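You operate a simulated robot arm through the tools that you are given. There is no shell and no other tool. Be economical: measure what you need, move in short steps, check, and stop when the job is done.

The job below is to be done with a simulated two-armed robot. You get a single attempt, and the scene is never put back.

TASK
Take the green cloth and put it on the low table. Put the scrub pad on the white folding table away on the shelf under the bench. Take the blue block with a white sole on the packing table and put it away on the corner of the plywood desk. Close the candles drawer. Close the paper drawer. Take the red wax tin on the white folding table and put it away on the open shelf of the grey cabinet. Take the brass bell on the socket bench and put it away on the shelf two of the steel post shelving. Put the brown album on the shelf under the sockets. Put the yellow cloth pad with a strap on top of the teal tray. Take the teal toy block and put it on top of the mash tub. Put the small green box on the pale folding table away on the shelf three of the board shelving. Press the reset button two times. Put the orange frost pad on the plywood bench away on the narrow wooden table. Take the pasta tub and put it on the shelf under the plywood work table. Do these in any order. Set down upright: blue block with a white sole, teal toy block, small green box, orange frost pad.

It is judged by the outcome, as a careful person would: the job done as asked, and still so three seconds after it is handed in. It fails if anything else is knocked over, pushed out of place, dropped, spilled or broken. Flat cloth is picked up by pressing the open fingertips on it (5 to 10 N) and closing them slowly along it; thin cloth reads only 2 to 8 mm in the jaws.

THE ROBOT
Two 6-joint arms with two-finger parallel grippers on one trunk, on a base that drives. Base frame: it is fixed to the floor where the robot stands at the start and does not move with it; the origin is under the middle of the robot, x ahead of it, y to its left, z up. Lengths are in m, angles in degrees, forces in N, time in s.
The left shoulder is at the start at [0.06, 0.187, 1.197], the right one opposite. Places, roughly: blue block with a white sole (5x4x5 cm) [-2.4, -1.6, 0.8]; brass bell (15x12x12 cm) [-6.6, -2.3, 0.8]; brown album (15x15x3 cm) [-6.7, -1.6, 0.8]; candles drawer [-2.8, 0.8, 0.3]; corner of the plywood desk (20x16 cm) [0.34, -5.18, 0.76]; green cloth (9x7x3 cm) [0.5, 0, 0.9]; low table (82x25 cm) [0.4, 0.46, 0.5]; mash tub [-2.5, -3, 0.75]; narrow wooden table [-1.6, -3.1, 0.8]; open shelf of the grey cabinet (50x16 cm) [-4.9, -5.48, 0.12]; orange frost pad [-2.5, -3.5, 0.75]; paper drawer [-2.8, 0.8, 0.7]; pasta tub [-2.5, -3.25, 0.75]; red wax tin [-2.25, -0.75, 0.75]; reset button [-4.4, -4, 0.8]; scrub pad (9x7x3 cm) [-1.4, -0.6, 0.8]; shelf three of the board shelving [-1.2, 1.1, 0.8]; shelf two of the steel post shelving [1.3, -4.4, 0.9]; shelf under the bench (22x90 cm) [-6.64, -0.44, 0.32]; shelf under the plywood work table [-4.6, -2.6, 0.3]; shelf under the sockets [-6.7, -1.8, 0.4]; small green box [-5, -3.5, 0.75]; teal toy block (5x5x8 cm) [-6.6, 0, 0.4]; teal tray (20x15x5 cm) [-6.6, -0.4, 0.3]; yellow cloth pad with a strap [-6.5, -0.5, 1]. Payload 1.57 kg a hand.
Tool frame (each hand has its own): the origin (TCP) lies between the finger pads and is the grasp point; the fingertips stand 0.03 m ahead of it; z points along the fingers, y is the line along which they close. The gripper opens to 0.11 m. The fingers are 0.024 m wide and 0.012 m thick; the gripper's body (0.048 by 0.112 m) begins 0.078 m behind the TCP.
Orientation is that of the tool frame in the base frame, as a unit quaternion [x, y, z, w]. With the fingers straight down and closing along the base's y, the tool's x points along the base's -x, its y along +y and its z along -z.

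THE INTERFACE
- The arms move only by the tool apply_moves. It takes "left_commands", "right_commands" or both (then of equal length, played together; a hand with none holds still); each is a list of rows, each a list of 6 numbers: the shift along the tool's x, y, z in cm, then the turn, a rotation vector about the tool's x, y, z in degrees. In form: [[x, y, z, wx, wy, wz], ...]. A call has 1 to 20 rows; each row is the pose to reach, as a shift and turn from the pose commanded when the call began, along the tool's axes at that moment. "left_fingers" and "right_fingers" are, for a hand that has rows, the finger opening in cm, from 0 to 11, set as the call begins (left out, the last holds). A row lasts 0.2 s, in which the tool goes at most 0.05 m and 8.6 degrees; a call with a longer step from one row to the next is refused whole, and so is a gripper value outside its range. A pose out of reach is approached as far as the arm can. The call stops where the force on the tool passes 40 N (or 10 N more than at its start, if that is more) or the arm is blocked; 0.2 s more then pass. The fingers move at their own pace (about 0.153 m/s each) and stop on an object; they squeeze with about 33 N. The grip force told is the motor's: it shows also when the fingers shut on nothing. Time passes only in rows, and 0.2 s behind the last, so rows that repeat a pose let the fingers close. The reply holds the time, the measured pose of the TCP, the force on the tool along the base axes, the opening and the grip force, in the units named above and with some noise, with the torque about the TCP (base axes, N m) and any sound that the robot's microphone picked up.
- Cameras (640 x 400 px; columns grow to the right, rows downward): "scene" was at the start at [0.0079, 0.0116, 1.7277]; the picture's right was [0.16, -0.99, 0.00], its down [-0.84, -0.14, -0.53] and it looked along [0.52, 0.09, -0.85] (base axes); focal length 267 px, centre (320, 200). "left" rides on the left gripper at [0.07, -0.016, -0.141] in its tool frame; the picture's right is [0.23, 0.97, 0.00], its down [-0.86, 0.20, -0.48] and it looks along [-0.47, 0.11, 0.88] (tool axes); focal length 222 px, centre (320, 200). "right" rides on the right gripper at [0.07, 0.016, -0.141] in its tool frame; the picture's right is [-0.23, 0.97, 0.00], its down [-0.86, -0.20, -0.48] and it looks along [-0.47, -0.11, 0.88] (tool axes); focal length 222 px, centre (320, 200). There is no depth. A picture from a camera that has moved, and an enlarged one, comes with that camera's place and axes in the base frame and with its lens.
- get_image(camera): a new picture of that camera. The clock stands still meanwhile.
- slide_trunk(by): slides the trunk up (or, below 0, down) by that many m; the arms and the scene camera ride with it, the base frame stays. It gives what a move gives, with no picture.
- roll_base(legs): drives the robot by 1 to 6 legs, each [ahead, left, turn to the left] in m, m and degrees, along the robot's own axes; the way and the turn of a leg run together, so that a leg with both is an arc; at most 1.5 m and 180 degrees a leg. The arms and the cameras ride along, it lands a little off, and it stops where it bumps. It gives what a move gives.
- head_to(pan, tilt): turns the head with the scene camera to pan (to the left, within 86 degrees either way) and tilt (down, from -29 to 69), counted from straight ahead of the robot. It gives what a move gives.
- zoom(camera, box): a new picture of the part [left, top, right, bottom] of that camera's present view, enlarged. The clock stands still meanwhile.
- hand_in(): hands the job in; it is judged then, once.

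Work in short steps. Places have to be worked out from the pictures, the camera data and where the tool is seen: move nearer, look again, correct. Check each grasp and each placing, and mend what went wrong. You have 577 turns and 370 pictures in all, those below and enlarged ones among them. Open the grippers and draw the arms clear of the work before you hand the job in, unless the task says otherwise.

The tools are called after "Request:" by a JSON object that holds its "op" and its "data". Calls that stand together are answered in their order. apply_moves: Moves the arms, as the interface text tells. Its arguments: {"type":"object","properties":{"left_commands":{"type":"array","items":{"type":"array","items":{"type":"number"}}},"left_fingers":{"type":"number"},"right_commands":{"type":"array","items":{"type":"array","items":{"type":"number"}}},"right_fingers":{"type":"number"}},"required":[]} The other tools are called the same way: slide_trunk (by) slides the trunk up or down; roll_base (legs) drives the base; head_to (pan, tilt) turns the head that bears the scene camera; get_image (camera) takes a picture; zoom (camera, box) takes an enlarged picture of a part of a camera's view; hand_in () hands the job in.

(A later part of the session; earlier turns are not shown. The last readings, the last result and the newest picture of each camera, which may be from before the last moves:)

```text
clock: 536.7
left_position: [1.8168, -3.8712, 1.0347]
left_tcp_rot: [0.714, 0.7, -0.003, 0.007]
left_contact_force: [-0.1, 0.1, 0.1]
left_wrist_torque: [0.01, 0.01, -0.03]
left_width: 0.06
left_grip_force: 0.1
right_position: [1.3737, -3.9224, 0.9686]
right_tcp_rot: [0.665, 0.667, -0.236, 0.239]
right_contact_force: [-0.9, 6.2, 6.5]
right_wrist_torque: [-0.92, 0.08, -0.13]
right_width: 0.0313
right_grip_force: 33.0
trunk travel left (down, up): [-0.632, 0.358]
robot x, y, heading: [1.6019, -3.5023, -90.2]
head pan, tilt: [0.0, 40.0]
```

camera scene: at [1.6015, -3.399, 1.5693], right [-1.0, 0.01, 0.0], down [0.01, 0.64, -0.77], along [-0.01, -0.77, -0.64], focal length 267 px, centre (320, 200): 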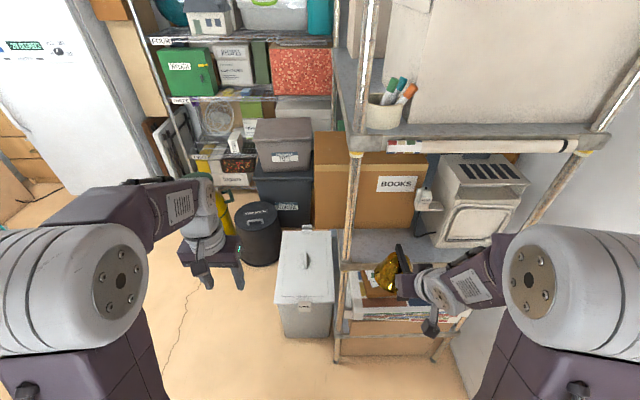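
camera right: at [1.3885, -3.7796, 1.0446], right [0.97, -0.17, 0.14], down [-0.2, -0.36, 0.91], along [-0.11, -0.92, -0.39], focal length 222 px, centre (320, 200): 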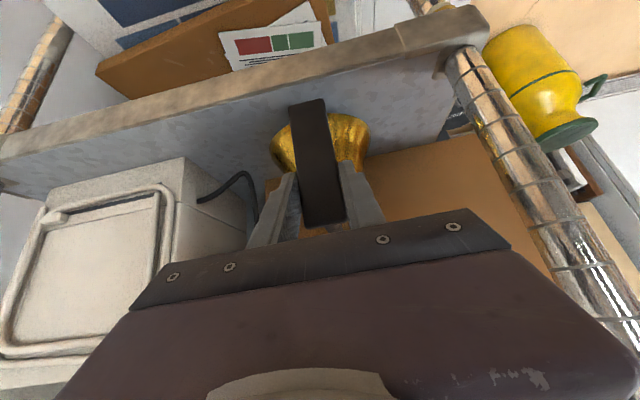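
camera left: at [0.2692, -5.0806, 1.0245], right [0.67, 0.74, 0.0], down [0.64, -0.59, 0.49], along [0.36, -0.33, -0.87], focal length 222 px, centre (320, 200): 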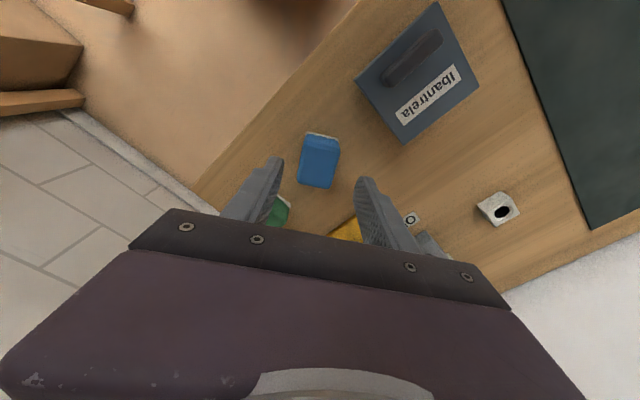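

The arm didn't follow; I use the base: lift, roll back 1.2 cm, lower.

Request:
{"op": "slide_trunk", "data": {"by": 0.014}}

Request:
{"op": "roll_base", "data": {"legs": [[-0.013, 0, 0]]}}

Request:
{"op": "slide_trunk", "data": {"by": -0.014}}

```text
clock: 537.3
left_position: [1.8163, -3.8727, 1.0478]
left_tcp_rot: [0.714, 0.7, -0.001, 0.007]
left_contact_force: [0.2, 0.4, 0.4]
left_wrist_torque: [-0.01, -0.02, -0.02]
left_width: 0.06
left_grip_force: 0.1
right_position: [1.3737, -3.9241, 0.9804]
right_tcp_rot: [0.665, 0.668, -0.235, 0.237]
right_contact_force: [-0.3, 0.2, -10.2]
right_wrist_torque: [0.72, 0.0, 0.02]
right_width: 0.0317
right_grip_force: 33.1
trunk travel left (down, up): [-0.646, 0.344]
robot x, y, heading: [1.5987, -3.501, -90.5]
head pan, tilt: [0.0, 40.0]
```

```text
clock: 538.0
left_position: [1.8155, -3.8636, 1.0489]
left_tcp_rot: [0.714, 0.701, 0.0, 0.005]
left_contact_force: [-0.1, 1.2, 0.1]
left_wrist_torque: [0.03, 0.03, 0.01]
left_width: 0.0603
left_grip_force: 0.1
right_position: [1.3727, -3.9133, 0.9792]
right_tcp_rot: [0.666, 0.667, -0.235, 0.236]
right_contact_force: [-0.9, 0.2, -9.7]
right_wrist_torque: [0.76, -0.02, 0.03]
right_width: 0.032
right_grip_force: 33.0
trunk travel left (down, up): [-0.646, 0.344]
robot x, y, heading: [1.6005, -3.4873, -90.5]
head pan, tilt: [0.0, 40.0]
```

```text
clock: 538.7
left_position: [1.817, -3.86, 1.0349]
left_tcp_rot: [0.714, 0.7, -0.002, 0.006]
left_contact_force: [-0.3, -0.2, 0.1]
left_wrist_torque: [0.01, 0.01, 0.0]
left_width: 0.0599
left_grip_force: 0.2
right_position: [1.3736, -3.9114, 0.9691]
right_tcp_rot: [0.665, 0.666, -0.237, 0.24]
right_contact_force: [-0.5, -1.5, 0.9]
right_wrist_torque: [-1.08, 0.01, -0.06]
right_width: 0.0319
right_grip_force: 32.7
trunk travel left (down, up): [-0.632, 0.358]
robot x, y, heading: [1.6016, -3.4855, -90.4]
head pan, tilt: [0.0, 40.0]
```

Load is now on the shelf without pushing the box. I lower 5 mm more and release.

Request:
{"op": "slide_trunk", "data": {"by": -0.006}}

Request:
{"op": "apply_moves", "data": {"right_commands": [[0, 0, 0, 0, 0, 0], [0, 0, 0, 0, 0, 0], [0, 0, 0, 0, 0, 0]], "right_fingers": 4.5}}

Request:
{"op": "get_image", "data": {"camera": "right"}}

Request:
{"op": "zoom", "data": {"camera": "scene", "box": [320, 180, 540, 340]}}

```text
clock: 539.2
left_position: [1.8164, -3.858, 1.0286]
left_tcp_rot: [0.714, 0.7, -0.002, 0.007]
left_contact_force: [0.5, -0.5, 0.2]
left_wrist_torque: [0.0, 0.02, -0.02]
left_width: 0.0597
left_grip_force: 0.0
right_position: [1.3731, -3.9089, 0.9617]
right_tcp_rot: [0.665, 0.667, -0.236, 0.238]
right_contact_force: [0.1, 4.2, 5.8]
right_wrist_torque: [-1.0, 0.01, -0.05]
right_width: 0.032
right_grip_force: 33.3
trunk travel left (down, up): [-0.626, 0.364]
robot x, y, heading: [1.5992, -3.4887, -90.5]
head pan, tilt: [0.0, 40.0]
```

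```text
clock: 540.0
left_position: [1.8159, -3.8608, 1.0277]
left_tcp_rot: [0.714, 0.7, -0.002, 0.007]
left_contact_force: [-0.4, 0.1, -0.1]
left_wrist_torque: [0.02, -0.01, -0.03]
left_width: 0.0599
left_grip_force: 0.0
right_position: [1.3728, -3.9096, 0.9611]
right_tcp_rot: [0.665, 0.667, -0.236, 0.238]
right_contact_force: [0.1, 0.0, 0.3]
right_wrist_torque: [-0.01, 0.0, -0.05]
right_width: 0.045
right_grip_force: 0.1
trunk travel left (down, up): [-0.626, 0.364]
robot x, y, heading: [1.5981, -3.4883, -90.4]
head pan, tilt: [0.0, 40.0]
```

```text
180 pictures are left
camera right: at [1.3892, -3.7668, 1.0268], right [0.97, -0.17, 0.14], down [-0.2, -0.36, 0.91], along [-0.1, -0.92, -0.39], focal length 222 px, centre (320, 200)
```

right: 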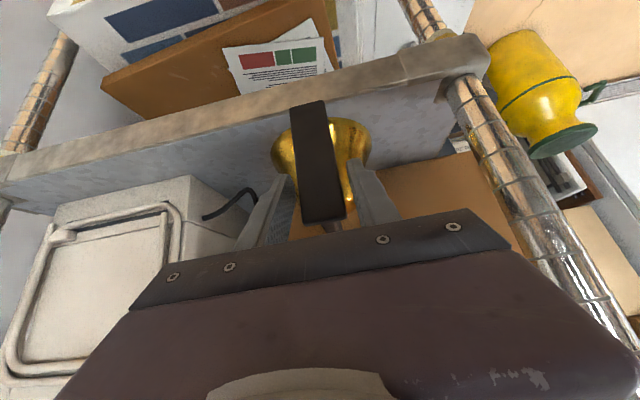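

```text
2.50 times, centred on (430, 260) of scene
camera zoom: at [1.601, -3.5124, 1.5533], right [-1.0, 0.01, 0.0], down [0.0, 0.64, -0.77], along [0.0, -0.77, -0.64], focal length 669 px, centre (45, 50)
```

zoom: 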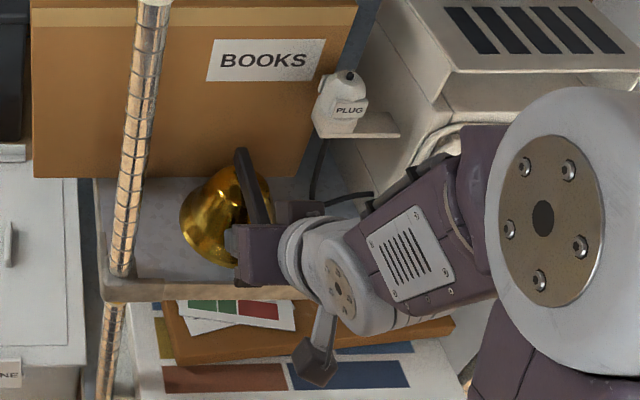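

The bell stands on the shelf. I open wider and roll straight back.

Request:
{"op": "apply_moves", "data": {"right_commands": [[0, 0, 0, 0, 0, 0], [0, 0, 0, 0, 0, 0]], "right_fingers": 7}}

Request:
{"op": "roll_base", "data": {"legs": [[-0.25, 0, 0]]}}

Request:
{"op": "zoom", "data": {"camera": "scene", "box": [320, 100, 540, 260]}}

```text
clock: 540.6
left_position: [1.8166, -3.8605, 1.0279]
left_tcp_rot: [0.714, 0.7, -0.002, 0.007]
left_contact_force: [0.4, -0.5, 0.5]
left_wrist_torque: [-0.02, 0.03, 0.02]
left_width: 0.06
left_grip_force: 0.0
right_position: [1.3732, -3.9099, 0.9618]
right_tcp_rot: [0.666, 0.667, -0.236, 0.237]
right_contact_force: [0.9, 0.1, -0.1]
right_wrist_torque: [0.0, 0.0, 0.0]
right_width: 0.07
right_grip_force: 0.1
trunk travel left (down, up): [-0.626, 0.364]
robot x, y, heading: [1.5962, -3.4877, -90.1]
head pan, tilt: [0.0, 40.0]
```

```text
clock: 542.4
left_position: [1.8179, -3.6129, 1.0285]
left_tcp_rot: [0.714, 0.7, -0.002, 0.007]
left_contact_force: [0.5, -0.4, -0.8]
left_wrist_torque: [0.01, 0.0, 0.0]
left_width: 0.0598
left_grip_force: 0.1
right_position: [1.3742, -3.6624, 0.962]
right_tcp_rot: [0.667, 0.666, -0.237, 0.237]
right_contact_force: [0.0, -0.6, -1.2]
right_wrist_torque: [-0.01, -0.02, 0.0]
right_width: 0.0702
right_grip_force: 0.0
trunk travel left (down, up): [-0.626, 0.364]
robot x, y, heading: [1.5993, -3.2387, -90.5]
head pan, tilt: [0.0, 40.0]
```

```text
2.50 times, centred on (430, 180) of scene
camera zoom: at [1.6027, -3.2651, 1.5533], right [-1.0, 0.01, 0.0], down [0.01, 0.64, -0.77], along [-0.01, -0.77, -0.64], focal length 669 px, centre (45, 250)
```

zoom: 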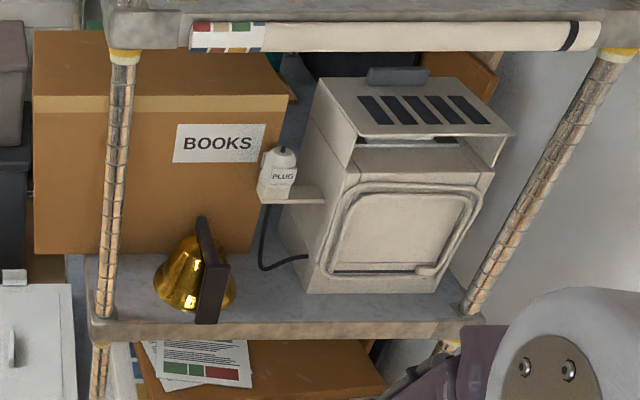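

The bell is upright on shelf two. Next I fetch the red wax tin, then do the tub-bench jobs on the way to the southwest. I raise the trunk and drive out of the alcove.

Request:
{"op": "slide_trunk", "data": {"by": 0.2}}

Request:
{"op": "roll_base", "data": {"legs": [[0, 0, -107], [1.3, 0, 0], [0.9, 0, 0], [0, 0, -72]]}}

Request:
{"op": "head_to", "data": {"pan": 10, "tilt": 25}}

Request:
{"op": "get_image", "data": {"camera": "scene"}}

```text
clock: 544.6
left_position: [1.8174, -3.6143, 1.2286]
left_tcp_rot: [0.714, 0.7, -0.002, 0.007]
left_contact_force: [0.2, -0.1, 0.7]
left_wrist_torque: [-0.03, 0.01, 0.0]
left_width: 0.0601
left_grip_force: 0.0
right_position: [1.374, -3.6622, 1.162]
right_tcp_rot: [0.666, 0.667, -0.236, 0.237]
right_contact_force: [-1.1, 0.1, 0.0]
right_wrist_torque: [0.03, 0.0, 0.02]
right_width: 0.0702
right_grip_force: 0.1
trunk travel left (down, up): [-0.826, 0.164]
robot x, y, heading: [1.6017, -3.2358, -90.5]
head pan, tilt: [0.0, 40.0]
```

```text
clock: 563.1
left_position: [-0.7104, -2.2171, 1.2288]
left_tcp_rot: [-0.697, 0.717, 0.007, 0.001]
left_contact_force: [-0.1, 0.2, 0.1]
left_wrist_torque: [0.03, -0.01, 0.03]
left_width: 0.0602
left_grip_force: 0.1
right_position: [-0.2662, -2.1711, 1.1619]
right_tcp_rot: [-0.664, 0.668, 0.237, 0.237]
right_contact_force: [0.4, -1.0, -0.4]
right_wrist_torque: [0.01, -0.02, 0.01]
right_width: 0.0698
right_grip_force: 0.1
trunk travel left (down, up): [-0.826, 0.164]
robot x, y, heading: [-0.4987, -2.5901, 89.1]
head pan, tilt: [0.0, 40.0]
```

```text
clock: 563.9
left_position: [-0.7108, -2.2178, 1.2291]
left_tcp_rot: [-0.697, 0.717, 0.008, 0.002]
left_contact_force: [-0.7, 0.5, 0.6]
left_wrist_torque: [-0.01, 0.0, -0.01]
left_width: 0.06
left_grip_force: 0.0
right_position: [-0.266, -2.1709, 1.1609]
right_tcp_rot: [-0.665, 0.668, 0.236, 0.237]
right_contact_force: [0.0, 0.1, -0.3]
right_wrist_torque: [0.02, -0.01, -0.05]
right_width: 0.0701
right_grip_force: 0.0
trunk travel left (down, up): [-0.826, 0.164]
robot x, y, heading: [-0.5034, -2.5921, 89.1]
head pan, tilt: [10.0, 25.0]
```

```text
177 pictures are left
camera scene: at [-0.5144, -2.5605, 1.7766], right [0.99, 0.16, 0.0], down [0.07, -0.42, -0.91], along [-0.14, 0.89, -0.42], focal length 267 px, centre (320, 200)
```

scene: 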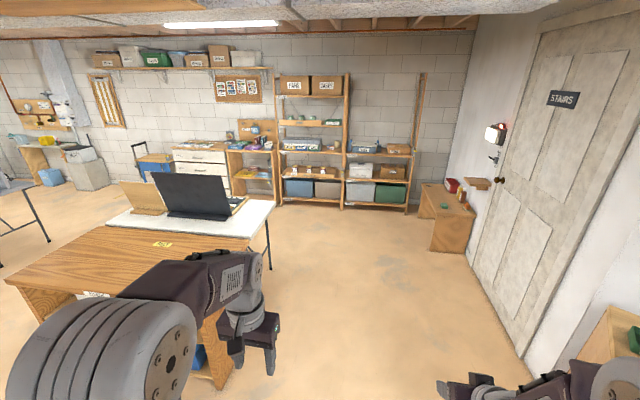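

Path is clear. I drive north, then west along the white table's north side, and turn to face the tin.

Request:
{"op": "roll_base", "data": {"legs": [[1.3, 0, 0], [1.3, 0, 0], [0, 0, 90], [1.5, 0, 0], [0, 0, 90]]}}

Request:
{"op": "head_to", "data": {"pan": -5, "tilt": 45}}

Request:
{"op": "get_image", "data": {"camera": "scene"}}

```text
clock: 591.0
left_position: [-1.7564, -0.3951, 1.229]
left_tcp_rot: [0.708, 0.706, -0.002, 0.008]
left_contact_force: [0.1, 0.3, -0.3]
left_wrist_torque: [0.04, -0.02, 0.04]
left_width: 0.06
left_grip_force: 0.1
right_position: [-2.1983, -0.4521, 1.1631]
right_tcp_rot: [0.66, 0.673, -0.234, 0.24]
right_contact_force: [0.5, -0.2, 0.4]
right_wrist_torque: [-0.02, 0.01, 0.0]
right_width: 0.0699
right_grip_force: 0.0
trunk travel left (down, up): [-0.826, 0.164]
robot x, y, heading: [-1.9783, -0.0244, -89.2]
head pan, tilt: [10.0, 25.0]
```

```text
clock: 591.9
left_position: [-1.7554, -0.3946, 1.2276]
left_tcp_rot: [0.708, 0.706, -0.002, 0.007]
left_contact_force: [-0.9, 1.1, 0.4]
left_wrist_torque: [0.0, 0.01, -0.01]
left_width: 0.0604
left_grip_force: 0.1
right_position: [-2.1988, -0.4519, 1.1601]
right_tcp_rot: [0.66, 0.673, -0.233, 0.24]
right_contact_force: [-0.5, 0.4, -0.1]
right_wrist_torque: [-0.02, 0.01, 0.01]
right_width: 0.0698
right_grip_force: 0.1
trunk travel left (down, up): [-0.826, 0.164]
robot x, y, heading: [-1.9788, -0.023, -89.4]
head pan, tilt: [-5.0, 45.0]
```

```text
176 pictures are left
camera scene: at [-1.9843, -0.0468, 1.7461], right [-1.0, 0.08, 0.0], down [0.05, 0.7, -0.71], along [-0.05, -0.71, -0.71], focal length 267 px, centre (320, 200)
```

scene: 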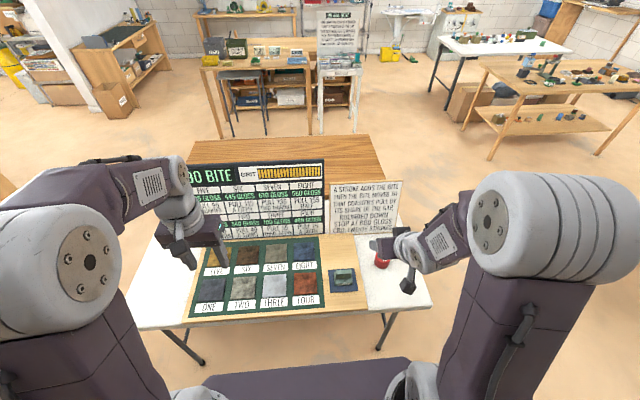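

Request:
{"op": "get_image", "data": {"camera": "right"}}

Request:
{"op": "zoom", "data": {"camera": "scene", "box": [320, 190, 440, 310]}}

```text
175 pictures are left
camera right: at [-2.1848, -0.3089, 1.2269], right [0.98, -0.16, 0.14], down [-0.19, -0.37, 0.91], along [-0.09, -0.92, -0.39], focal length 222 px, centre (320, 200)
```

right: 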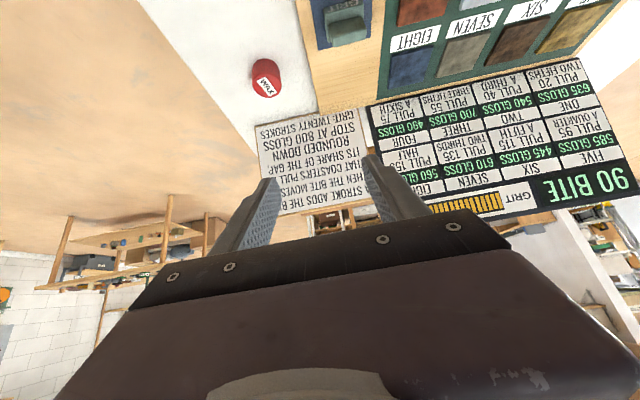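

```text
3.33 times, centred on (380, 250) of scene
camera zoom: at [-1.9843, -0.0468, 1.7461], right [-1.0, 0.08, 0.0], down [0.05, 0.7, -0.71], along [-0.05, -0.71, -0.71], focal length 891 px, centre (120, 33)
```

zoom: 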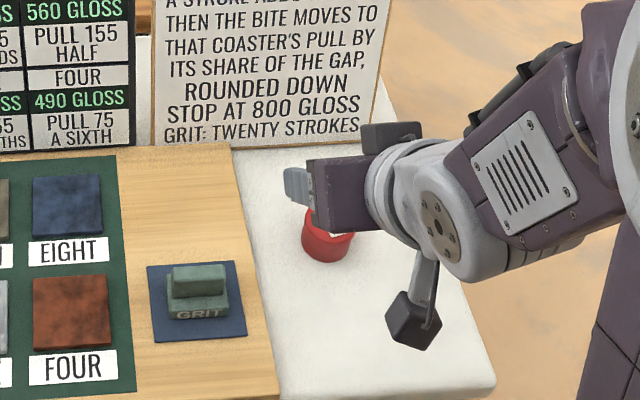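

Tin at (-2.292, -0.642), about 6 cm wide. I rotate the right hand to vertical, strafe right 9 cm and lower the trunk.

Request:
{"op": "apply_moves", "data": {"right_commands": [[0, 0, 0, 0, 8, 0], [0, 0, 0, 0, 16, 0], [0, 0, 0, 0, 24, 0], [0, 0, 0, 0, 32, 0], [0, 0, 0, 0, 39, 0], [0, 0, 0, 0, 39, 0]], "right_fingers": 9}}

Request:
{"op": "roll_base", "data": {"legs": [[0.08, -0.09, 0]]}}

Request:
{"op": "slide_trunk", "data": {"by": -0.27}}

Request:
{"op": "get_image", "data": {"camera": "right"}}

```text
clock: 593.3
left_position: [-1.7565, -0.3954, 1.2295]
left_tcp_rot: [0.708, 0.706, -0.002, 0.007]
left_contact_force: [0.0, 0.9, -0.1]
left_wrist_torque: [0.02, 0.01, 0.01]
left_width: 0.06
left_grip_force: 0.1
right_position: [-2.1979, -0.4526, 1.1606]
right_tcp_rot: [0.7, 0.714, 0.001, 0.001]
right_contact_force: [-0.2, 0.0, 0.3]
right_wrist_torque: [-0.04, 0.0, 0.04]
right_width: 0.09
right_grip_force: 0.0
right hand out of reach, approached as far as the arm can: row 1, 2
trunk travel left (down, up): [-0.826, 0.164]
robot x, y, heading: [-1.9783, -0.0257, -89.5]
head pan, tilt: [-5.0, 45.0]
```

```text
clock: 594.5
left_position: [-1.8422, -0.4767, 1.2295]
left_tcp_rot: [0.708, 0.707, -0.003, 0.006]
left_contact_force: [-0.2, 0.5, -0.3]
left_wrist_torque: [-0.01, -0.01, 0.01]
left_width: 0.0601
left_grip_force: 0.0
right_position: [-2.2851, -0.5331, 1.1618]
right_tcp_rot: [0.7, 0.714, -0.001, 0.002]
right_contact_force: [-0.7, 0.1, 0.1]
right_wrist_torque: [0.01, -0.02, -0.02]
right_width: 0.09
right_grip_force: 0.1
trunk travel left (down, up): [-0.826, 0.164]
robot x, y, heading: [-2.0624, -0.1059, -89.5]
head pan, tilt: [-5.0, 45.0]
```

```text
clock: 597.2
left_position: [-1.8435, -0.4772, 0.9584]
left_tcp_rot: [0.708, 0.706, -0.002, 0.007]
left_contact_force: [0.6, -1.1, -0.3]
left_wrist_torque: [0.02, -0.01, -0.01]
left_width: 0.0597
left_grip_force: 0.1
right_position: [-2.2857, -0.5341, 0.8927]
right_tcp_rot: [0.7, 0.714, 0.0, 0.001]
right_contact_force: [0.2, 0.4, 0.2]
right_wrist_torque: [0.0, 0.03, 0.0]
right_width: 0.0902
right_grip_force: 0.0
trunk travel left (down, up): [-0.556, 0.434]
robot x, y, heading: [-2.0644, -0.1102, -89.4]
head pan, tilt: [-5.0, 45.0]
```

```text
173 pictures are left
camera right: at [-2.2711, -0.4642, 1.0325], right [0.98, -0.21, 0.0], down [-0.18, -0.86, 0.48], along [-0.1, -0.47, -0.88], focal length 222 px, centre (320, 200)
```

right: 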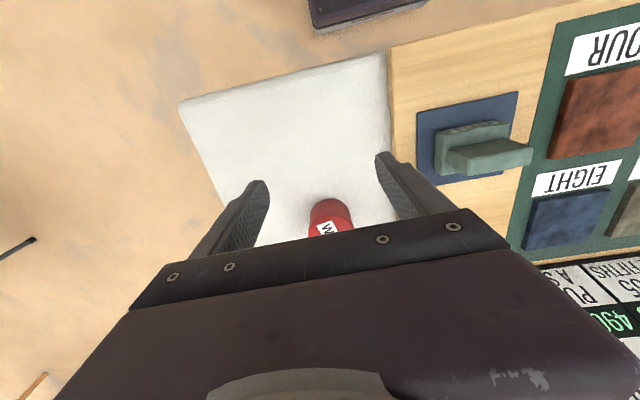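

Tin centre ≈ (-2.292, -0.636). I move ahead 10 cm and down in two stages.

Request:
{"op": "apply_moves", "data": {"right_commands": [[-3.5, -0.3, 1, 0, 0, 0], [-7, -0.6, 2, 0, 0, 0], [-10.3, -0.6, 4, 0, 0, 0], [-10.3, -0.6, 7, 0, 0, 0]]}}

Request:
{"op": "get_image", "data": {"camera": "right"}}

```text
clock: 598.2
left_position: [-1.8442, -0.4764, 0.9577]
left_tcp_rot: [0.708, 0.706, -0.002, 0.006]
left_contact_force: [-0.1, 0.2, 0.7]
left_wrist_torque: [0.0, 0.01, 0.03]
left_width: 0.0601
left_grip_force: 0.1
right_position: [-2.2876, -0.6364, 0.8221]
right_tcp_rot: [0.7, 0.714, -0.001, 0.001]
right_contact_force: [-0.6, -0.9, -1.0]
right_wrist_torque: [-0.05, -0.02, -0.01]
right_width: 0.0898
right_grip_force: 0.1
trunk travel left (down, up): [-0.556, 0.434]
robot x, y, heading: [-2.0649, -0.1106, -89.4]
head pan, tilt: [-5.0, 45.0]
```

```text
172 pictures are left
camera right: at [-2.273, -0.5675, 0.9638], right [0.98, -0.21, 0.0], down [-0.18, -0.86, 0.48], along [-0.1, -0.47, -0.88], focal length 222 px, centre (320, 200)
```

right: 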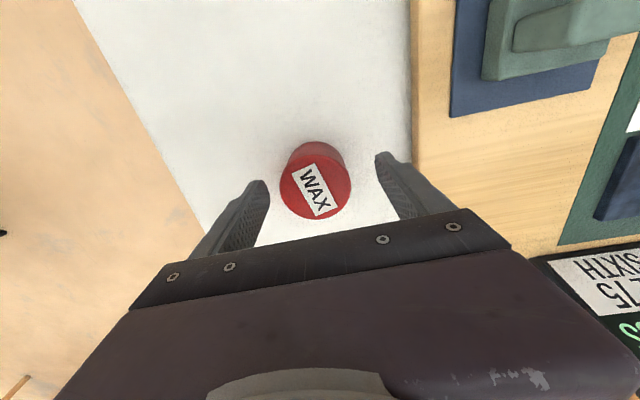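

Centred. I lower 5 cm and close.

Request:
{"op": "apply_moves", "data": {"right_commands": [[0, -0.2, 2, 0, 0, 0], [0, -0.3, 4, 0, 0, 0], [0, -0.3, 5.2, 0, 0, 0], [0, -0.3, 5.2, 0, 0, 0]]}}

Request:
{"op": "apply_moves", "data": {"right_commands": [[0, 0, 0, 0, 0, 0], [0, 0, 0, 0, 0, 0], [0, 0, 0, 0, 0, 0]], "right_fingers": 3}}

Request:
{"op": "apply_moves", "data": {"right_commands": [[0, 0, -2, 0, 0, 0], [0, 0, -5, 0, 0, 0], [0, 0, -9, 0, 0, 0], [0, 0, -12, 0, 0, 0]]}}

Request:
{"op": "get_image", "data": {"camera": "right"}}

```text
clock: 599.2
left_position: [-1.8439, -0.4758, 0.959]
left_tcp_rot: [0.708, 0.706, -0.001, 0.007]
left_contact_force: [0.9, 0.7, 0.6]
left_wrist_torque: [-0.02, 0.0, -0.02]
left_width: 0.0603
left_grip_force: 0.0
right_position: [-2.2918, -0.6388, 0.7699]
right_tcp_rot: [0.699, 0.715, -0.001, 0.001]
right_contact_force: [-1.4, -0.1, 7.5]
right_wrist_torque: [0.11, 0.34, -0.02]
right_width: 0.0901
right_grip_force: 0.1
trunk travel left (down, up): [-0.556, 0.434]
robot x, y, heading: [-2.0669, -0.1066, -89.2]
head pan, tilt: [-5.0, 45.0]
```

```text
clock: 600.0
left_position: [-1.8432, -0.4754, 0.9584]
left_tcp_rot: [0.707, 0.707, -0.001, 0.007]
left_contact_force: [0.4, -0.1, -0.2]
left_wrist_torque: [-0.01, -0.01, -0.01]
left_width: 0.06
left_grip_force: 0.0
right_position: [-2.2935, -0.6383, 0.7702]
right_tcp_rot: [0.699, 0.715, -0.001, 0.002]
right_contact_force: [0.1, -0.1, 9.8]
right_wrist_torque: [-0.01, 0.38, 0.04]
right_width: 0.0622
right_grip_force: 33.4
trunk travel left (down, up): [-0.556, 0.434]
robot x, y, heading: [-2.0625, -0.1047, -89.1]
head pan, tilt: [-5.0, 45.0]
```

```text
clock: 601.0
left_position: [-1.8431, -0.4765, 0.9592]
left_tcp_rot: [0.707, 0.707, -0.002, 0.007]
left_contact_force: [-0.2, -0.1, -0.5]
left_wrist_torque: [0.03, -0.04, -0.05]
left_width: 0.06
left_grip_force: 0.2
right_position: [-2.2927, -0.6378, 0.8913]
right_tcp_rot: [0.699, 0.715, 0.0, 0.0]
right_contact_force: [0.0, 0.3, -0.3]
right_wrist_torque: [0.01, -0.03, 0.0]
right_width: 0.062
right_grip_force: 33.1
trunk travel left (down, up): [-0.556, 0.434]
robot x, y, heading: [-2.0664, -0.1087, -89.6]
head pan, tilt: [-5.0, 45.0]
```

```text
171 pictures are left
camera right: at [-2.2775, -0.5681, 1.0321], right [0.98, -0.21, 0.0], down [-0.18, -0.86, 0.48], along [-0.1, -0.47, -0.88], focal length 222 px, centre (320, 200)
```

right: 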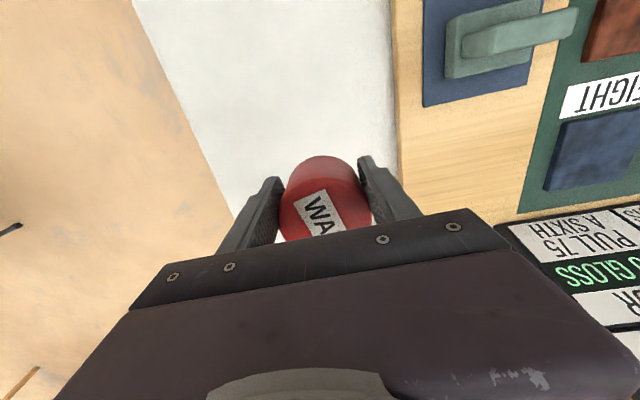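

The tin is held. I raise, back off, and drive round the west side of the packing table to the tub bench's west end for the frost pad.

Request:
{"op": "roll_base", "data": {"legs": [[-0.25, 0, 0]]}}

Request:
{"op": "slide_trunk", "data": {"by": 0.2}}

Request:
{"op": "roll_base", "data": {"legs": [[0, 0, -90], [1.15, 0, 0], [0, 0, 90], [1.3, 0, 0], [1.3, 0, 0]]}}

Request:
{"op": "head_to", "data": {"pan": 15, "tilt": 30}}

Request:
{"op": "get_image", "data": {"camera": "scene"}}

```text
clock: 602.9
left_position: [-1.8468, -0.2286, 0.9597]
left_tcp_rot: [0.708, 0.706, -0.002, 0.007]
left_contact_force: [0.0, -0.5, -0.4]
left_wrist_torque: [0.0, 0.0, -0.01]
left_width: 0.0601
left_grip_force: 0.1
right_position: [-2.2961, -0.3901, 0.8919]
right_tcp_rot: [0.701, 0.713, 0.0, 0.001]
right_contact_force: [-0.7, 0.1, -0.9]
right_wrist_torque: [-0.01, 0.0, -0.02]
right_width: 0.0619
right_grip_force: 33.0
trunk travel left (down, up): [-0.556, 0.434]
robot x, y, heading: [-2.0675, 0.1375, -89.3]
head pan, tilt: [-5.0, 45.0]
```

```text
clock: 605.0
left_position: [-1.8469, -0.2282, 1.1598]
left_tcp_rot: [0.708, 0.706, -0.001, 0.007]
left_contact_force: [0.2, -0.4, 0.1]
left_wrist_torque: [0.0, 0.0, -0.03]
left_width: 0.0599
left_grip_force: 0.1
right_position: [-2.2963, -0.3889, 1.0915]
right_tcp_rot: [0.7, 0.714, 0.0, 0.001]
right_contact_force: [-0.5, -0.3, -1.2]
right_wrist_torque: [0.0, 0.0, 0.01]
right_width: 0.0619
right_grip_force: 32.9
trunk travel left (down, up): [-0.756, 0.234]
robot x, y, heading: [-2.0684, 0.1404, -89.6]
head pan, tilt: [-5.0, 45.0]
```

```text
clock: 630.9
left_position: [-3.0012, -2.8051, 1.1593]
left_tcp_rot: [0.713, 0.701, -0.002, 0.006]
left_contact_force: [0.0, -0.4, 0.3]
left_wrist_torque: [-0.01, -0.01, 0.0]
left_width: 0.0601
left_grip_force: 0.2
right_position: [-3.4529, -2.9596, 1.0901]
right_tcp_rot: [0.705, 0.709, -0.001, 0.001]
right_contact_force: [-0.6, 0.1, -2.0]
right_wrist_torque: [-0.01, -0.02, -0.04]
right_width: 0.0614
right_grip_force: 32.9
trunk travel left (down, up): [-0.756, 0.234]
robot x, y, heading: [-3.2185, -2.4355, -90.3]
head pan, tilt: [-5.0, 45.0]
```

```text
clock: 631.8
left_position: [-3.0019, -2.806, 1.1594]
left_tcp_rot: [0.713, 0.701, -0.001, 0.006]
left_contact_force: [-1.1, 0.2, -0.9]
left_wrist_torque: [0.04, 0.0, -0.01]
left_width: 0.0599
left_grip_force: 0.1
right_position: [-3.4535, -2.9595, 1.0909]
right_tcp_rot: [0.705, 0.709, 0.0, 0.001]
right_contact_force: [0.6, -0.5, -2.0]
right_wrist_torque: [0.0, 0.04, -0.01]
right_width: 0.0611
right_grip_force: 32.8
trunk travel left (down, up): [-0.756, 0.234]
robot x, y, heading: [-3.2141, -2.4338, -90.0]
head pan, tilt: [15.0, 30.0]
```

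```text
170 pictures are left
camera scene: at [-3.1945, -2.4607, 1.6986], right [-0.97, -0.25, 0.0], down [-0.13, 0.48, -0.87], along [0.22, -0.84, -0.5], focal length 267 px, centre (320, 200)
```

scene: 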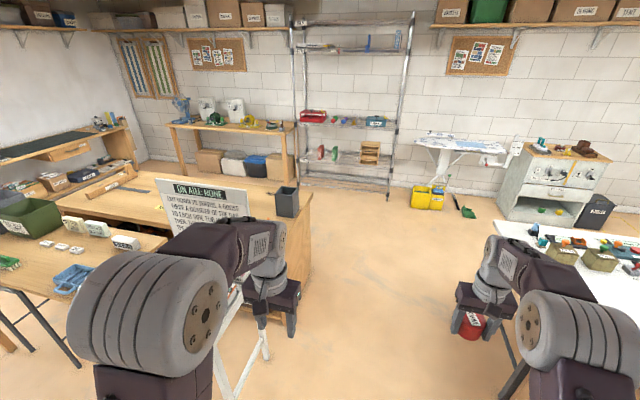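

I continue south to about y = -3.85 and turn east to face the plywood bench's end.

Request:
{"op": "roll_base", "data": {"legs": [[1.4, 0, 0], [0, 0, 90]]}}

Request:
{"op": "head_to", "data": {"pan": 10, "tilt": 42}}

Request:
{"op": "get_image", "data": {"camera": "scene"}}

```text
clock: 642.7
left_position: [-2.8477, -3.645, 1.1578]
left_tcp_rot: [0.001, 1.0, 0.003, 0.005]
left_contact_force: [-0.5, 0.3, -0.1]
left_wrist_torque: [-0.01, -0.01, 0.01]
left_width: 0.0601
left_grip_force: 0.1
right_position: [-2.6873, -4.0946, 1.0913]
right_tcp_rot: [-0.01, 1.0, 0.001, 0.0]
right_contact_force: [0.7, 0.1, -0.6]
right_wrist_torque: [0.0, 0.05, 0.0]
right_width: 0.0613
right_grip_force: 33.2
trunk travel left (down, up): [-0.756, 0.234]
robot x, y, heading: [-3.2147, -3.8651, 0.9]
head pan, tilt: [15.0, 30.0]
```

```text
clock: 643.5
left_position: [-2.8484, -3.6457, 1.1584]
left_tcp_rot: [0.0, 1.0, 0.003, 0.005]
left_contact_force: [-0.3, -0.1, 0.2]
left_wrist_torque: [-0.04, 0.01, -0.01]
left_width: 0.0599
left_grip_force: 0.0
right_position: [-2.6864, -4.0949, 1.0909]
right_tcp_rot: [-0.01, 1.0, 0.001, 0.001]
right_contact_force: [0.0, -0.1, -1.2]
right_wrist_torque: [0.02, 0.0, 0.01]
right_width: 0.0612
right_grip_force: 33.4
trunk travel left (down, up): [-0.756, 0.234]
robot x, y, heading: [-3.2181, -3.8663, 0.6]
head pan, tilt: [10.0, 42.0]
```

```text
169 pictures are left
camera scene: at [-3.1952, -3.852, 1.6804], right [0.19, -0.98, 0.0], down [-0.66, -0.12, -0.74], along [0.73, 0.14, -0.67], focal length 267 px, centre (320, 200)
```

scene: 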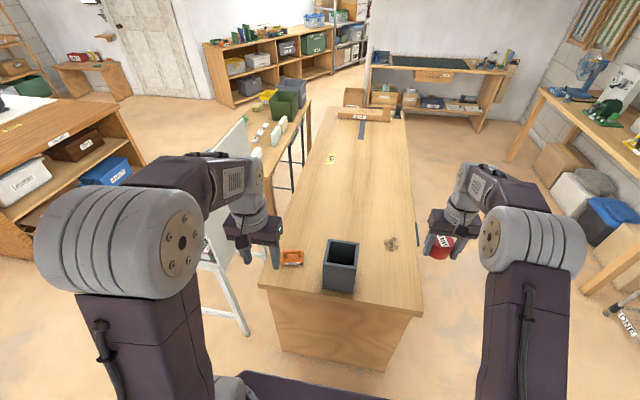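

Request:
{"op": "zoom", "data": {"camera": "scene", "box": [255, 220, 375, 310]}}

Request:
{"op": "get_image", "data": {"camera": "left"}}

```text
4.44 times, centred on (315, 265) of scene
camera zoom: at [-3.1952, -3.852, 1.6804], right [0.19, -0.98, 0.0], down [-0.66, -0.12, -0.74], along [0.73, 0.14, -0.67], focal length 1188 px, centre (342, -89)
```

zoom: 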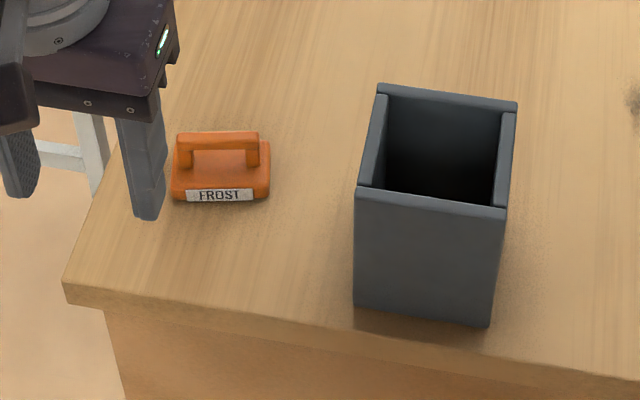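

```text
167 pictures are left
camera left: at [-2.9195, -3.6625, 1.2982], right [-0.23, 0.97, 0.0], down [0.85, 0.2, 0.49], along [0.48, 0.11, -0.87], focal length 222 px, centre (320, 200)
```

left: 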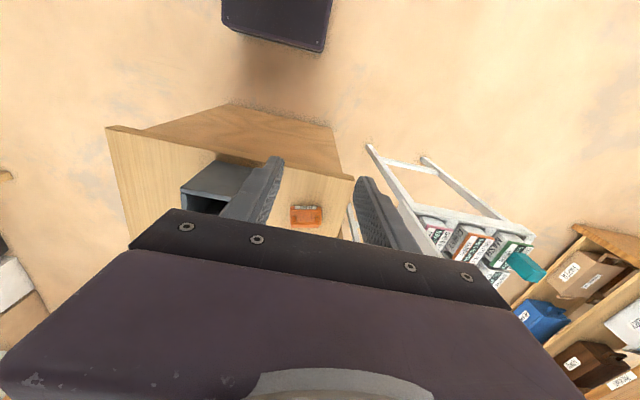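

Frost pad base ≈ (-2.58, -3.622), 9 cm along y with an arch handle. I pull the right hand (tin) back off the bench, roll ahead and lower the trunk partially.

Request:
{"op": "apply_moves", "data": {"right_commands": [[3, 0, 0, 0, 0, 0], [6, 0, 0, 0, 0, 0], [9, 0, 0, 0, 0, 0], [12, 0, 0, 0, 0, 0], [15, 0, 0, 0, 0, 0], [18, 0, 0, 0, 0, 0]]}}

Request:
{"op": "roll_base", "data": {"legs": [[0.12, 0, 0]]}}

Request:
{"op": "slide_trunk", "data": {"by": -0.24}}

Request:
{"op": "apply_moves", "data": {"left_commands": [[-3.5, 0.8, 0, 0, 0, 0], [-7, 1.6, 0, 0, 0, 0], [-10.5, 2.4, 0, 0, 0, 0], [-14, 2.4, 0, 0, 0, 0]], "left_fingers": 11}}

Request:
{"op": "get_image", "data": {"camera": "left"}}

```text
clock: 644.9
left_position: [-2.8501, -3.6448, 1.1589]
left_tcp_rot: [0.001, 1.0, 0.003, 0.006]
left_contact_force: [0.8, 0.5, -0.5]
left_wrist_torque: [0.01, 0.01, -0.01]
left_width: 0.0603
left_grip_force: 0.1
right_position: [-2.8693, -4.0987, 1.0907]
right_tcp_rot: [-0.011, 1.0, 0.001, 0.001]
right_contact_force: [-0.4, 0.0, -1.5]
right_wrist_torque: [-0.01, 0.02, -0.01]
right_width: 0.061
right_grip_force: 32.4
trunk travel left (down, up): [-0.756, 0.234]
robot x, y, heading: [-3.2186, -3.8644, 0.5]
head pan, tilt: [10.0, 42.0]
```

```text
clock: 646.1
left_position: [-2.7273, -3.6453, 1.1578]
left_tcp_rot: [0.003, 1.0, 0.004, 0.006]
left_contact_force: [-0.8, -0.4, -0.2]
left_wrist_torque: [0.02, 0.01, 0.01]
left_width: 0.06
left_grip_force: 0.0
right_position: [-2.7464, -4.0974, 1.0908]
right_tcp_rot: [-0.01, 1.0, 0.001, 0.001]
right_contact_force: [-0.4, 0.2, -1.7]
right_wrist_torque: [0.01, 0.04, -0.02]
right_width: 0.061
right_grip_force: 33.1
trunk travel left (down, up): [-0.756, 0.234]
robot x, y, heading: [-3.0955, -3.8634, 0.6]
head pan, tilt: [10.0, 42.0]
```

```text
clock: 648.6
left_position: [-2.7257, -3.646, 0.9195]
left_tcp_rot: [0.001, 1.0, 0.004, 0.006]
left_contact_force: [0.9, -0.1, 0.7]
left_wrist_torque: [-0.02, -0.03, 0.02]
left_width: 0.06
left_grip_force: 0.1
right_position: [-2.745, -4.0981, 0.8507]
right_tcp_rot: [-0.01, 1.0, 0.002, 0.001]
right_contact_force: [-0.5, -0.5, -0.8]
right_wrist_torque: [-0.03, 0.04, 0.01]
right_width: 0.0612
right_grip_force: 32.4
trunk travel left (down, up): [-0.516, 0.474]
robot x, y, heading: [-3.0952, -3.8662, 0.2]
head pan, tilt: [10.0, 42.0]
```

```text
clock: 649.6
left_position: [-2.5828, -3.6217, 0.9209]
left_tcp_rot: [0.001, 1.0, 0.004, 0.005]
left_contact_force: [-0.1, -0.3, -0.8]
left_wrist_torque: [-0.02, 0.0, -0.03]
left_width: 0.11
left_grip_force: 0.0
right_position: [-2.7462, -4.0971, 0.8502]
right_tcp_rot: [-0.009, 1.0, 0.001, 0.0]
right_contact_force: [-0.5, 0.1, -1.4]
right_wrist_torque: [-0.02, 0.04, 0.02]
right_width: 0.061
right_grip_force: 33.3
trunk travel left (down, up): [-0.516, 0.474]
robot x, y, heading: [-3.0922, -3.867, 0.6]
head pan, tilt: [10.0, 42.0]
```

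```text
166 pictures are left
camera left: at [-2.654, -3.6381, 1.06], right [-0.22, 0.97, 0.0], down [0.85, 0.19, 0.49], along [0.47, 0.11, -0.87], focal length 222 px, centre (320, 200)
```

left: 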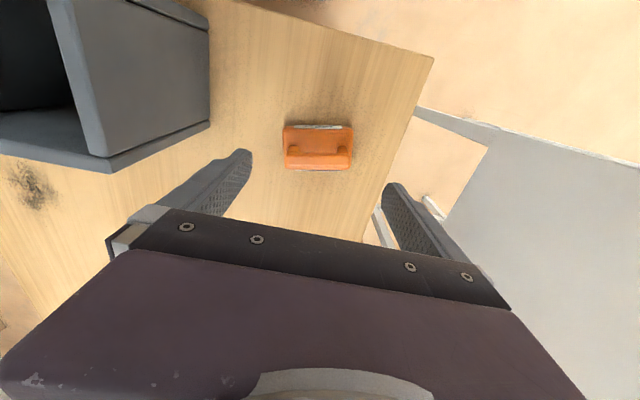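

Pad centre (-2.575, -3.623), matching. I descend toward TCP ≈ 0.785.

Request:
{"op": "apply_moves", "data": {"left_commands": [[-0.8, 0, 3, 0, 0, 0], [-0.8, 0, 7, 0, 0, 0], [-0.8, 0, 11, 0, 0, 0], [-0.8, 0, 12.5, 0, 0, 0], [-0.8, 0, 13.3, 0, 0, 0]]}}

Request:
{"op": "get_image", "data": {"camera": "left"}}

```text
clock: 650.8
left_position: [-2.5765, -3.6209, 0.791]
left_tcp_rot: [0.001, 1.0, 0.004, 0.01]
left_contact_force: [0.5, 1.4, 24.7]
left_wrist_torque: [-1.47, 0.32, 0.04]
left_width: 0.1085
left_grip_force: 0.0
right_position: [-2.7481, -4.0983, 0.8526]
right_tcp_rot: [-0.01, 1.0, 0.001, 0.002]
right_contact_force: [0.0, -0.7, -0.5]
right_wrist_torque: [0.0, 0.02, 0.03]
right_width: 0.0611
right_grip_force: 33.3
trunk travel left (down, up): [-0.516, 0.474]
robot x, y, heading: [-3.093, -3.8674, 0.3]
head pan, tilt: [10.0, 42.0]
```

```text
165 pictures are left
camera left: at [-2.6485, -3.6381, 0.9298], right [-0.22, 0.97, 0.0], down [0.85, 0.19, 0.5], along [0.48, 0.11, -0.87], focal length 222 px, centre (320, 200)
```

left: 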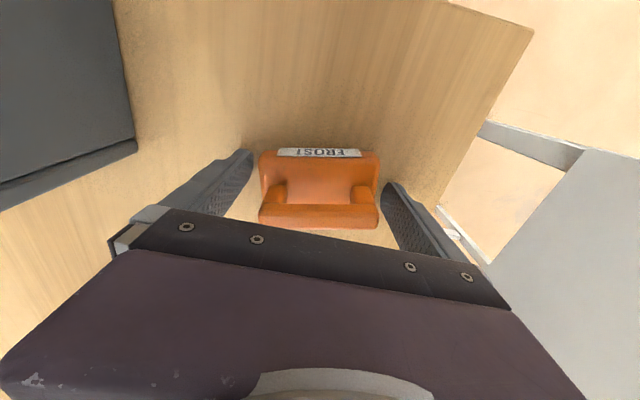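

Tip touches the bench (≈ 0.76); the pad is between the fingers. Relieve 3 mm, close, lift.

Request:
{"op": "apply_moves", "data": {"left_commands": [[0, 0, -0.3, 0, 0, 0], [0, 0, -0.3, 0, 0, 0], [0, 0, -0.3, 0, 0, 0], [0, 0, -0.3, 0, 0, 0]], "left_fingers": 4}}

Request:
{"op": "apply_moves", "data": {"left_commands": [[0, 0, -1, 0, 0, 0], [0, 0, -3, 0, 0, 0], [0, 0, -7, 0, 0, 0], [0, 0, -11, 0, 0, 0], [0, 0, -12, 0, 0, 0]]}}

Request:
{"op": "get_image", "data": {"camera": "left"}}

```text
clock: 651.8
left_position: [-2.576, -3.6214, 0.79]
left_tcp_rot: [0.002, 1.0, 0.004, 0.006]
left_contact_force: [0.0, -7.6, 11.4]
left_wrist_torque: [-0.94, 0.1, 0.07]
left_width: 0.0915
left_grip_force: 33.3
right_position: [-2.7466, -4.098, 0.8506]
right_tcp_rot: [-0.011, 1.0, 0.001, 0.001]
right_contact_force: [-0.1, 1.1, -0.7]
right_wrist_torque: [0.05, 0.03, 0.0]
right_width: 0.0613
right_grip_force: 33.2
trunk travel left (down, up): [-0.516, 0.474]
robot x, y, heading: [-3.0965, -3.862, 0.8]
head pan, tilt: [10.0, 42.0]
```

```text
clock: 653.0
left_position: [-2.5774, -3.6217, 0.9117]
left_tcp_rot: [0.002, 1.0, 0.004, 0.005]
left_contact_force: [-0.2, 0.7, -0.1]
left_wrist_torque: [-0.02, 0.03, -0.01]
left_width: 0.0915
left_grip_force: 33.0
right_position: [-2.7448, -4.0969, 0.8504]
right_tcp_rot: [-0.009, 1.0, 0.001, 0.001]
right_contact_force: [0.0, 0.0, -0.4]
right_wrist_torque: [-0.03, 0.01, 0.01]
right_width: 0.0612
right_grip_force: 33.1
trunk travel left (down, up): [-0.516, 0.474]
robot x, y, heading: [-3.0951, -3.8668, 0.4]
head pan, tilt: [10.0, 42.0]
```

```text
164 pictures are left
camera left: at [-2.6482, -3.6385, 1.0513], right [-0.22, 0.97, 0.0], down [0.85, 0.19, 0.49], along [0.48, 0.11, -0.87], focal length 222 px, centre (320, 200)
```

left: 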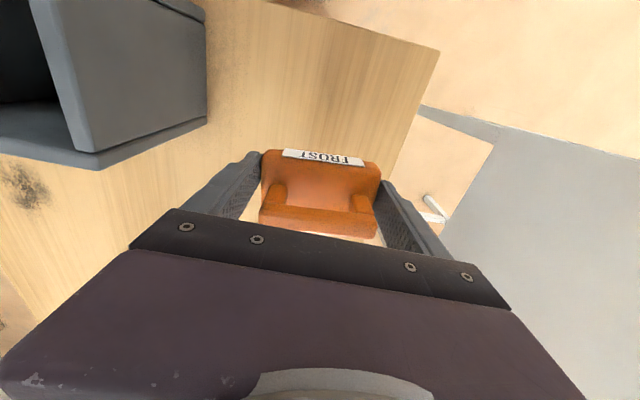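

The frost pad is held. I raise, back out, and go around the north side to the narrow wooden table.

Request:
{"op": "slide_trunk", "data": {"by": 0.2}}

Request:
{"op": "roll_base", "data": {"legs": [[-0.25, 0, 0], [0, 1.45, 0], [1.35, 0, 0], [0, 0, -90]]}}

Request:
{"op": "head_to", "data": {"pan": 10, "tilt": 42}}

Request:
{"op": "get_image", "data": {"camera": "scene"}}

```text
clock: 655.2
left_position: [-2.5769, -3.6228, 1.1123]
left_tcp_rot: [0.002, 1.0, 0.003, 0.006]
left_contact_force: [-0.4, -0.3, -1.2]
left_wrist_torque: [0.01, 0.02, 0.0]
left_width: 0.0912
left_grip_force: 33.1
right_position: [-2.746, -4.0979, 1.0507]
right_tcp_rot: [-0.01, 1.0, 0.001, 0.0]
right_contact_force: [0.5, -1.1, -1.2]
right_wrist_torque: [0.0, 0.06, -0.02]
right_width: 0.0608
right_grip_force: 32.6
trunk travel left (down, up): [-0.716, 0.274]
robot x, y, heading: [-3.0945, -3.8655, 0.5]
head pan, tilt: [10.0, 42.0]
```

```text
clock: 674.0
left_position: [-1.7502, -2.8591, 1.1116]
left_tcp_rot: [0.69, 0.724, -0.001, 0.006]
left_contact_force: [-0.4, -0.8, -1.4]
left_wrist_torque: [-0.03, 0.0, -0.03]
left_width: 0.0896
left_grip_force: 32.7
right_position: [-2.2345, -2.7174, 1.0505]
right_tcp_rot: [0.681, 0.733, 0.0, 0.0]
right_contact_force: [-0.4, 0.4, -1.4]
right_wrist_torque: [0.01, -0.01, -0.02]
right_width: 0.0566
right_grip_force: 33.3
trunk travel left (down, up): [-0.716, 0.274]
robot x, y, heading: [-2.0217, -2.3567, -86.3]
head pan, tilt: [10.0, 42.0]
```

```text
clock: 674.6
left_position: [-1.7528, -2.8593, 1.1113]
left_tcp_rot: [0.69, 0.724, -0.001, 0.006]
left_contact_force: [0.3, -0.1, -1.7]
left_wrist_torque: [0.01, -0.06, 0.01]
left_width: 0.0893
left_grip_force: 33.2
right_position: [-2.2362, -2.7176, 1.0511]
right_tcp_rot: [0.682, 0.732, 0.001, 0.001]
right_contact_force: [-0.5, -0.1, -0.7]
right_wrist_torque: [0.05, -0.02, -0.02]
right_width: 0.0568
right_grip_force: 33.1
trunk travel left (down, up): [-0.716, 0.274]
robot x, y, heading: [-2.0218, -2.3555, -86.4]
head pan, tilt: [10.0, 42.0]
```

```text
163 pictures are left
camera scene: at [-2.0068, -2.3774, 1.6404], right [-0.97, -0.23, 0.0], down [-0.16, 0.65, -0.74], along [0.17, -0.72, -0.67], focal length 267 px, centre (320, 200)
```

scene: 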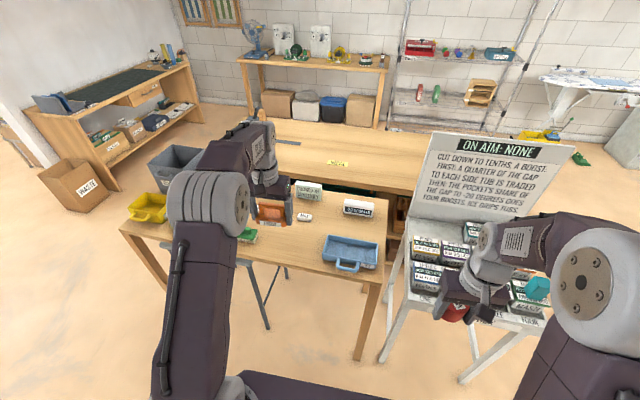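

The right grip width shrank to 5.7 cm; I check the tin in the right camera before going on.

Request:
{"op": "get_image", "data": {"camera": "right"}}

Request:
{"op": "get_image", "data": {"camera": "left"}}

```text
162 pictures are left
camera right: at [-2.224, -2.6464, 1.1915], right [0.99, -0.16, 0.0], down [-0.14, -0.87, 0.48], along [-0.07, -0.47, -0.88], focal length 222 px, centre (320, 200)
```

right: 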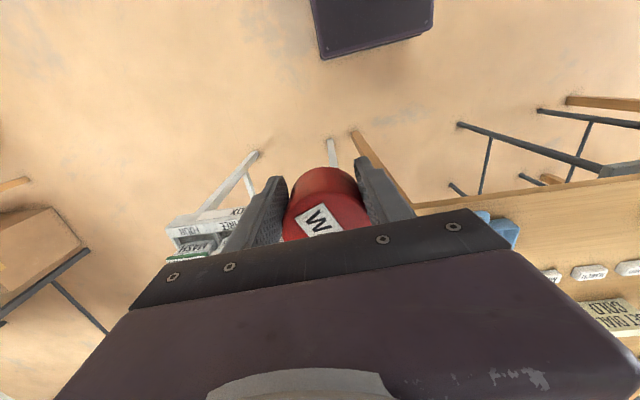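

```text
161 pictures are left
camera left: at [-1.7719, -2.7892, 1.251], right [0.96, 0.27, 0.0], down [0.24, -0.84, 0.49], along [0.14, -0.47, -0.87], focal length 222 px, centre (320, 200)
```

left: 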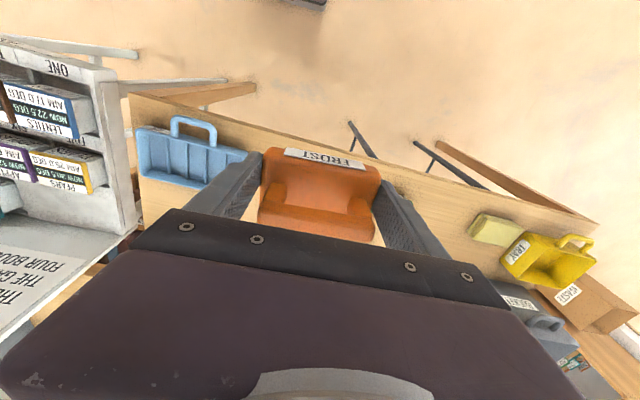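

The tin has crept forward in the right grip, so I'll move gently, place the frost pad first, then set the tin down on this table and re-grip it. Free spot for the pad: about (-1.73, -3.02), between the blue tray and the green item.

Request:
{"op": "roll_base", "data": {"legs": [[0.08, 0, 0], [0.08, 0, 0]]}}

Request:
{"op": "slide_trunk", "data": {"by": -0.14}}

Request:
{"op": "get_image", "data": {"camera": "left"}}

Request:
{"op": "get_image", "data": {"camera": "scene"}}

```text
clock: 676.3
left_position: [-1.7438, -3.0193, 1.1125]
left_tcp_rot: [0.691, 0.722, -0.002, 0.007]
left_contact_force: [-0.6, 0.4, -0.1]
left_wrist_torque: [0.01, -0.05, 0.03]
left_width: 0.0892
left_grip_force: 32.9
right_position: [-2.2267, -2.8752, 1.0508]
right_tcp_rot: [0.682, 0.731, 0.0, 0.002]
right_contact_force: [0.1, -1.2, -1.3]
right_wrist_torque: [0.06, -0.01, -0.02]
right_width: 0.0567
right_grip_force: 32.6
trunk travel left (down, up): [-0.716, 0.274]
robot x, y, heading: [-2.0121, -2.5181, -86.4]
head pan, tilt: [10.0, 42.0]
```

```text
clock: 678.0
left_position: [-1.7429, -3.0194, 0.9723]
left_tcp_rot: [0.691, 0.723, -0.001, 0.006]
left_contact_force: [0.3, -1.0, -0.2]
left_wrist_torque: [-0.01, -0.03, 0.0]
left_width: 0.0893
left_grip_force: 32.4
right_position: [-2.2262, -2.8747, 0.9117]
right_tcp_rot: [0.682, 0.731, 0.001, 0.001]
right_contact_force: [0.3, -0.2, -1.5]
right_wrist_torque: [0.02, 0.0, 0.02]
right_width: 0.0566
right_grip_force: 33.1
trunk travel left (down, up): [-0.576, 0.414]
robot x, y, heading: [-2.0126, -2.5108, -86.5]
head pan, tilt: [10.0, 42.0]
```

```text
160 pictures are left
camera left: at [-1.7637, -2.9495, 1.1111], right [0.96, 0.27, 0.0], down [0.23, -0.84, 0.49], along [0.14, -0.47, -0.87], focal length 222 px, centre (320, 200)
```

left: 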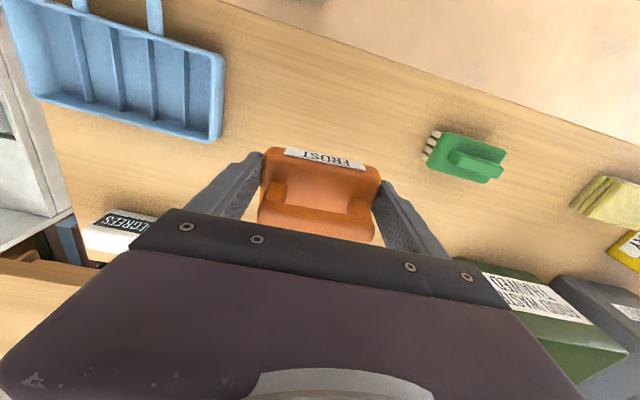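

```text
159 pictures are left
camera scene: at [-1.9972, -2.5369, 1.5004], right [-0.97, -0.23, 0.0], down [-0.15, 0.65, -0.74], along [0.17, -0.72, -0.67], focal length 267 px, centre (320, 200)
```

scene: 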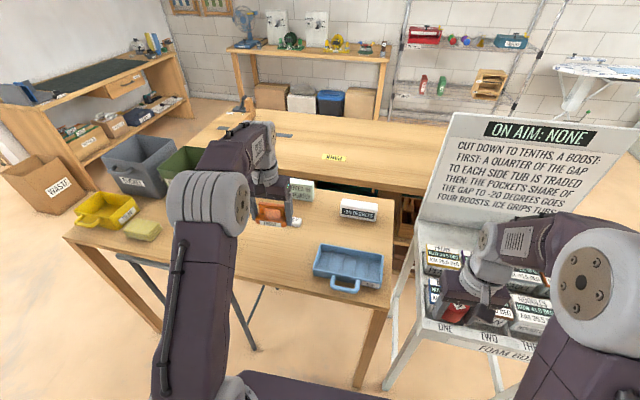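

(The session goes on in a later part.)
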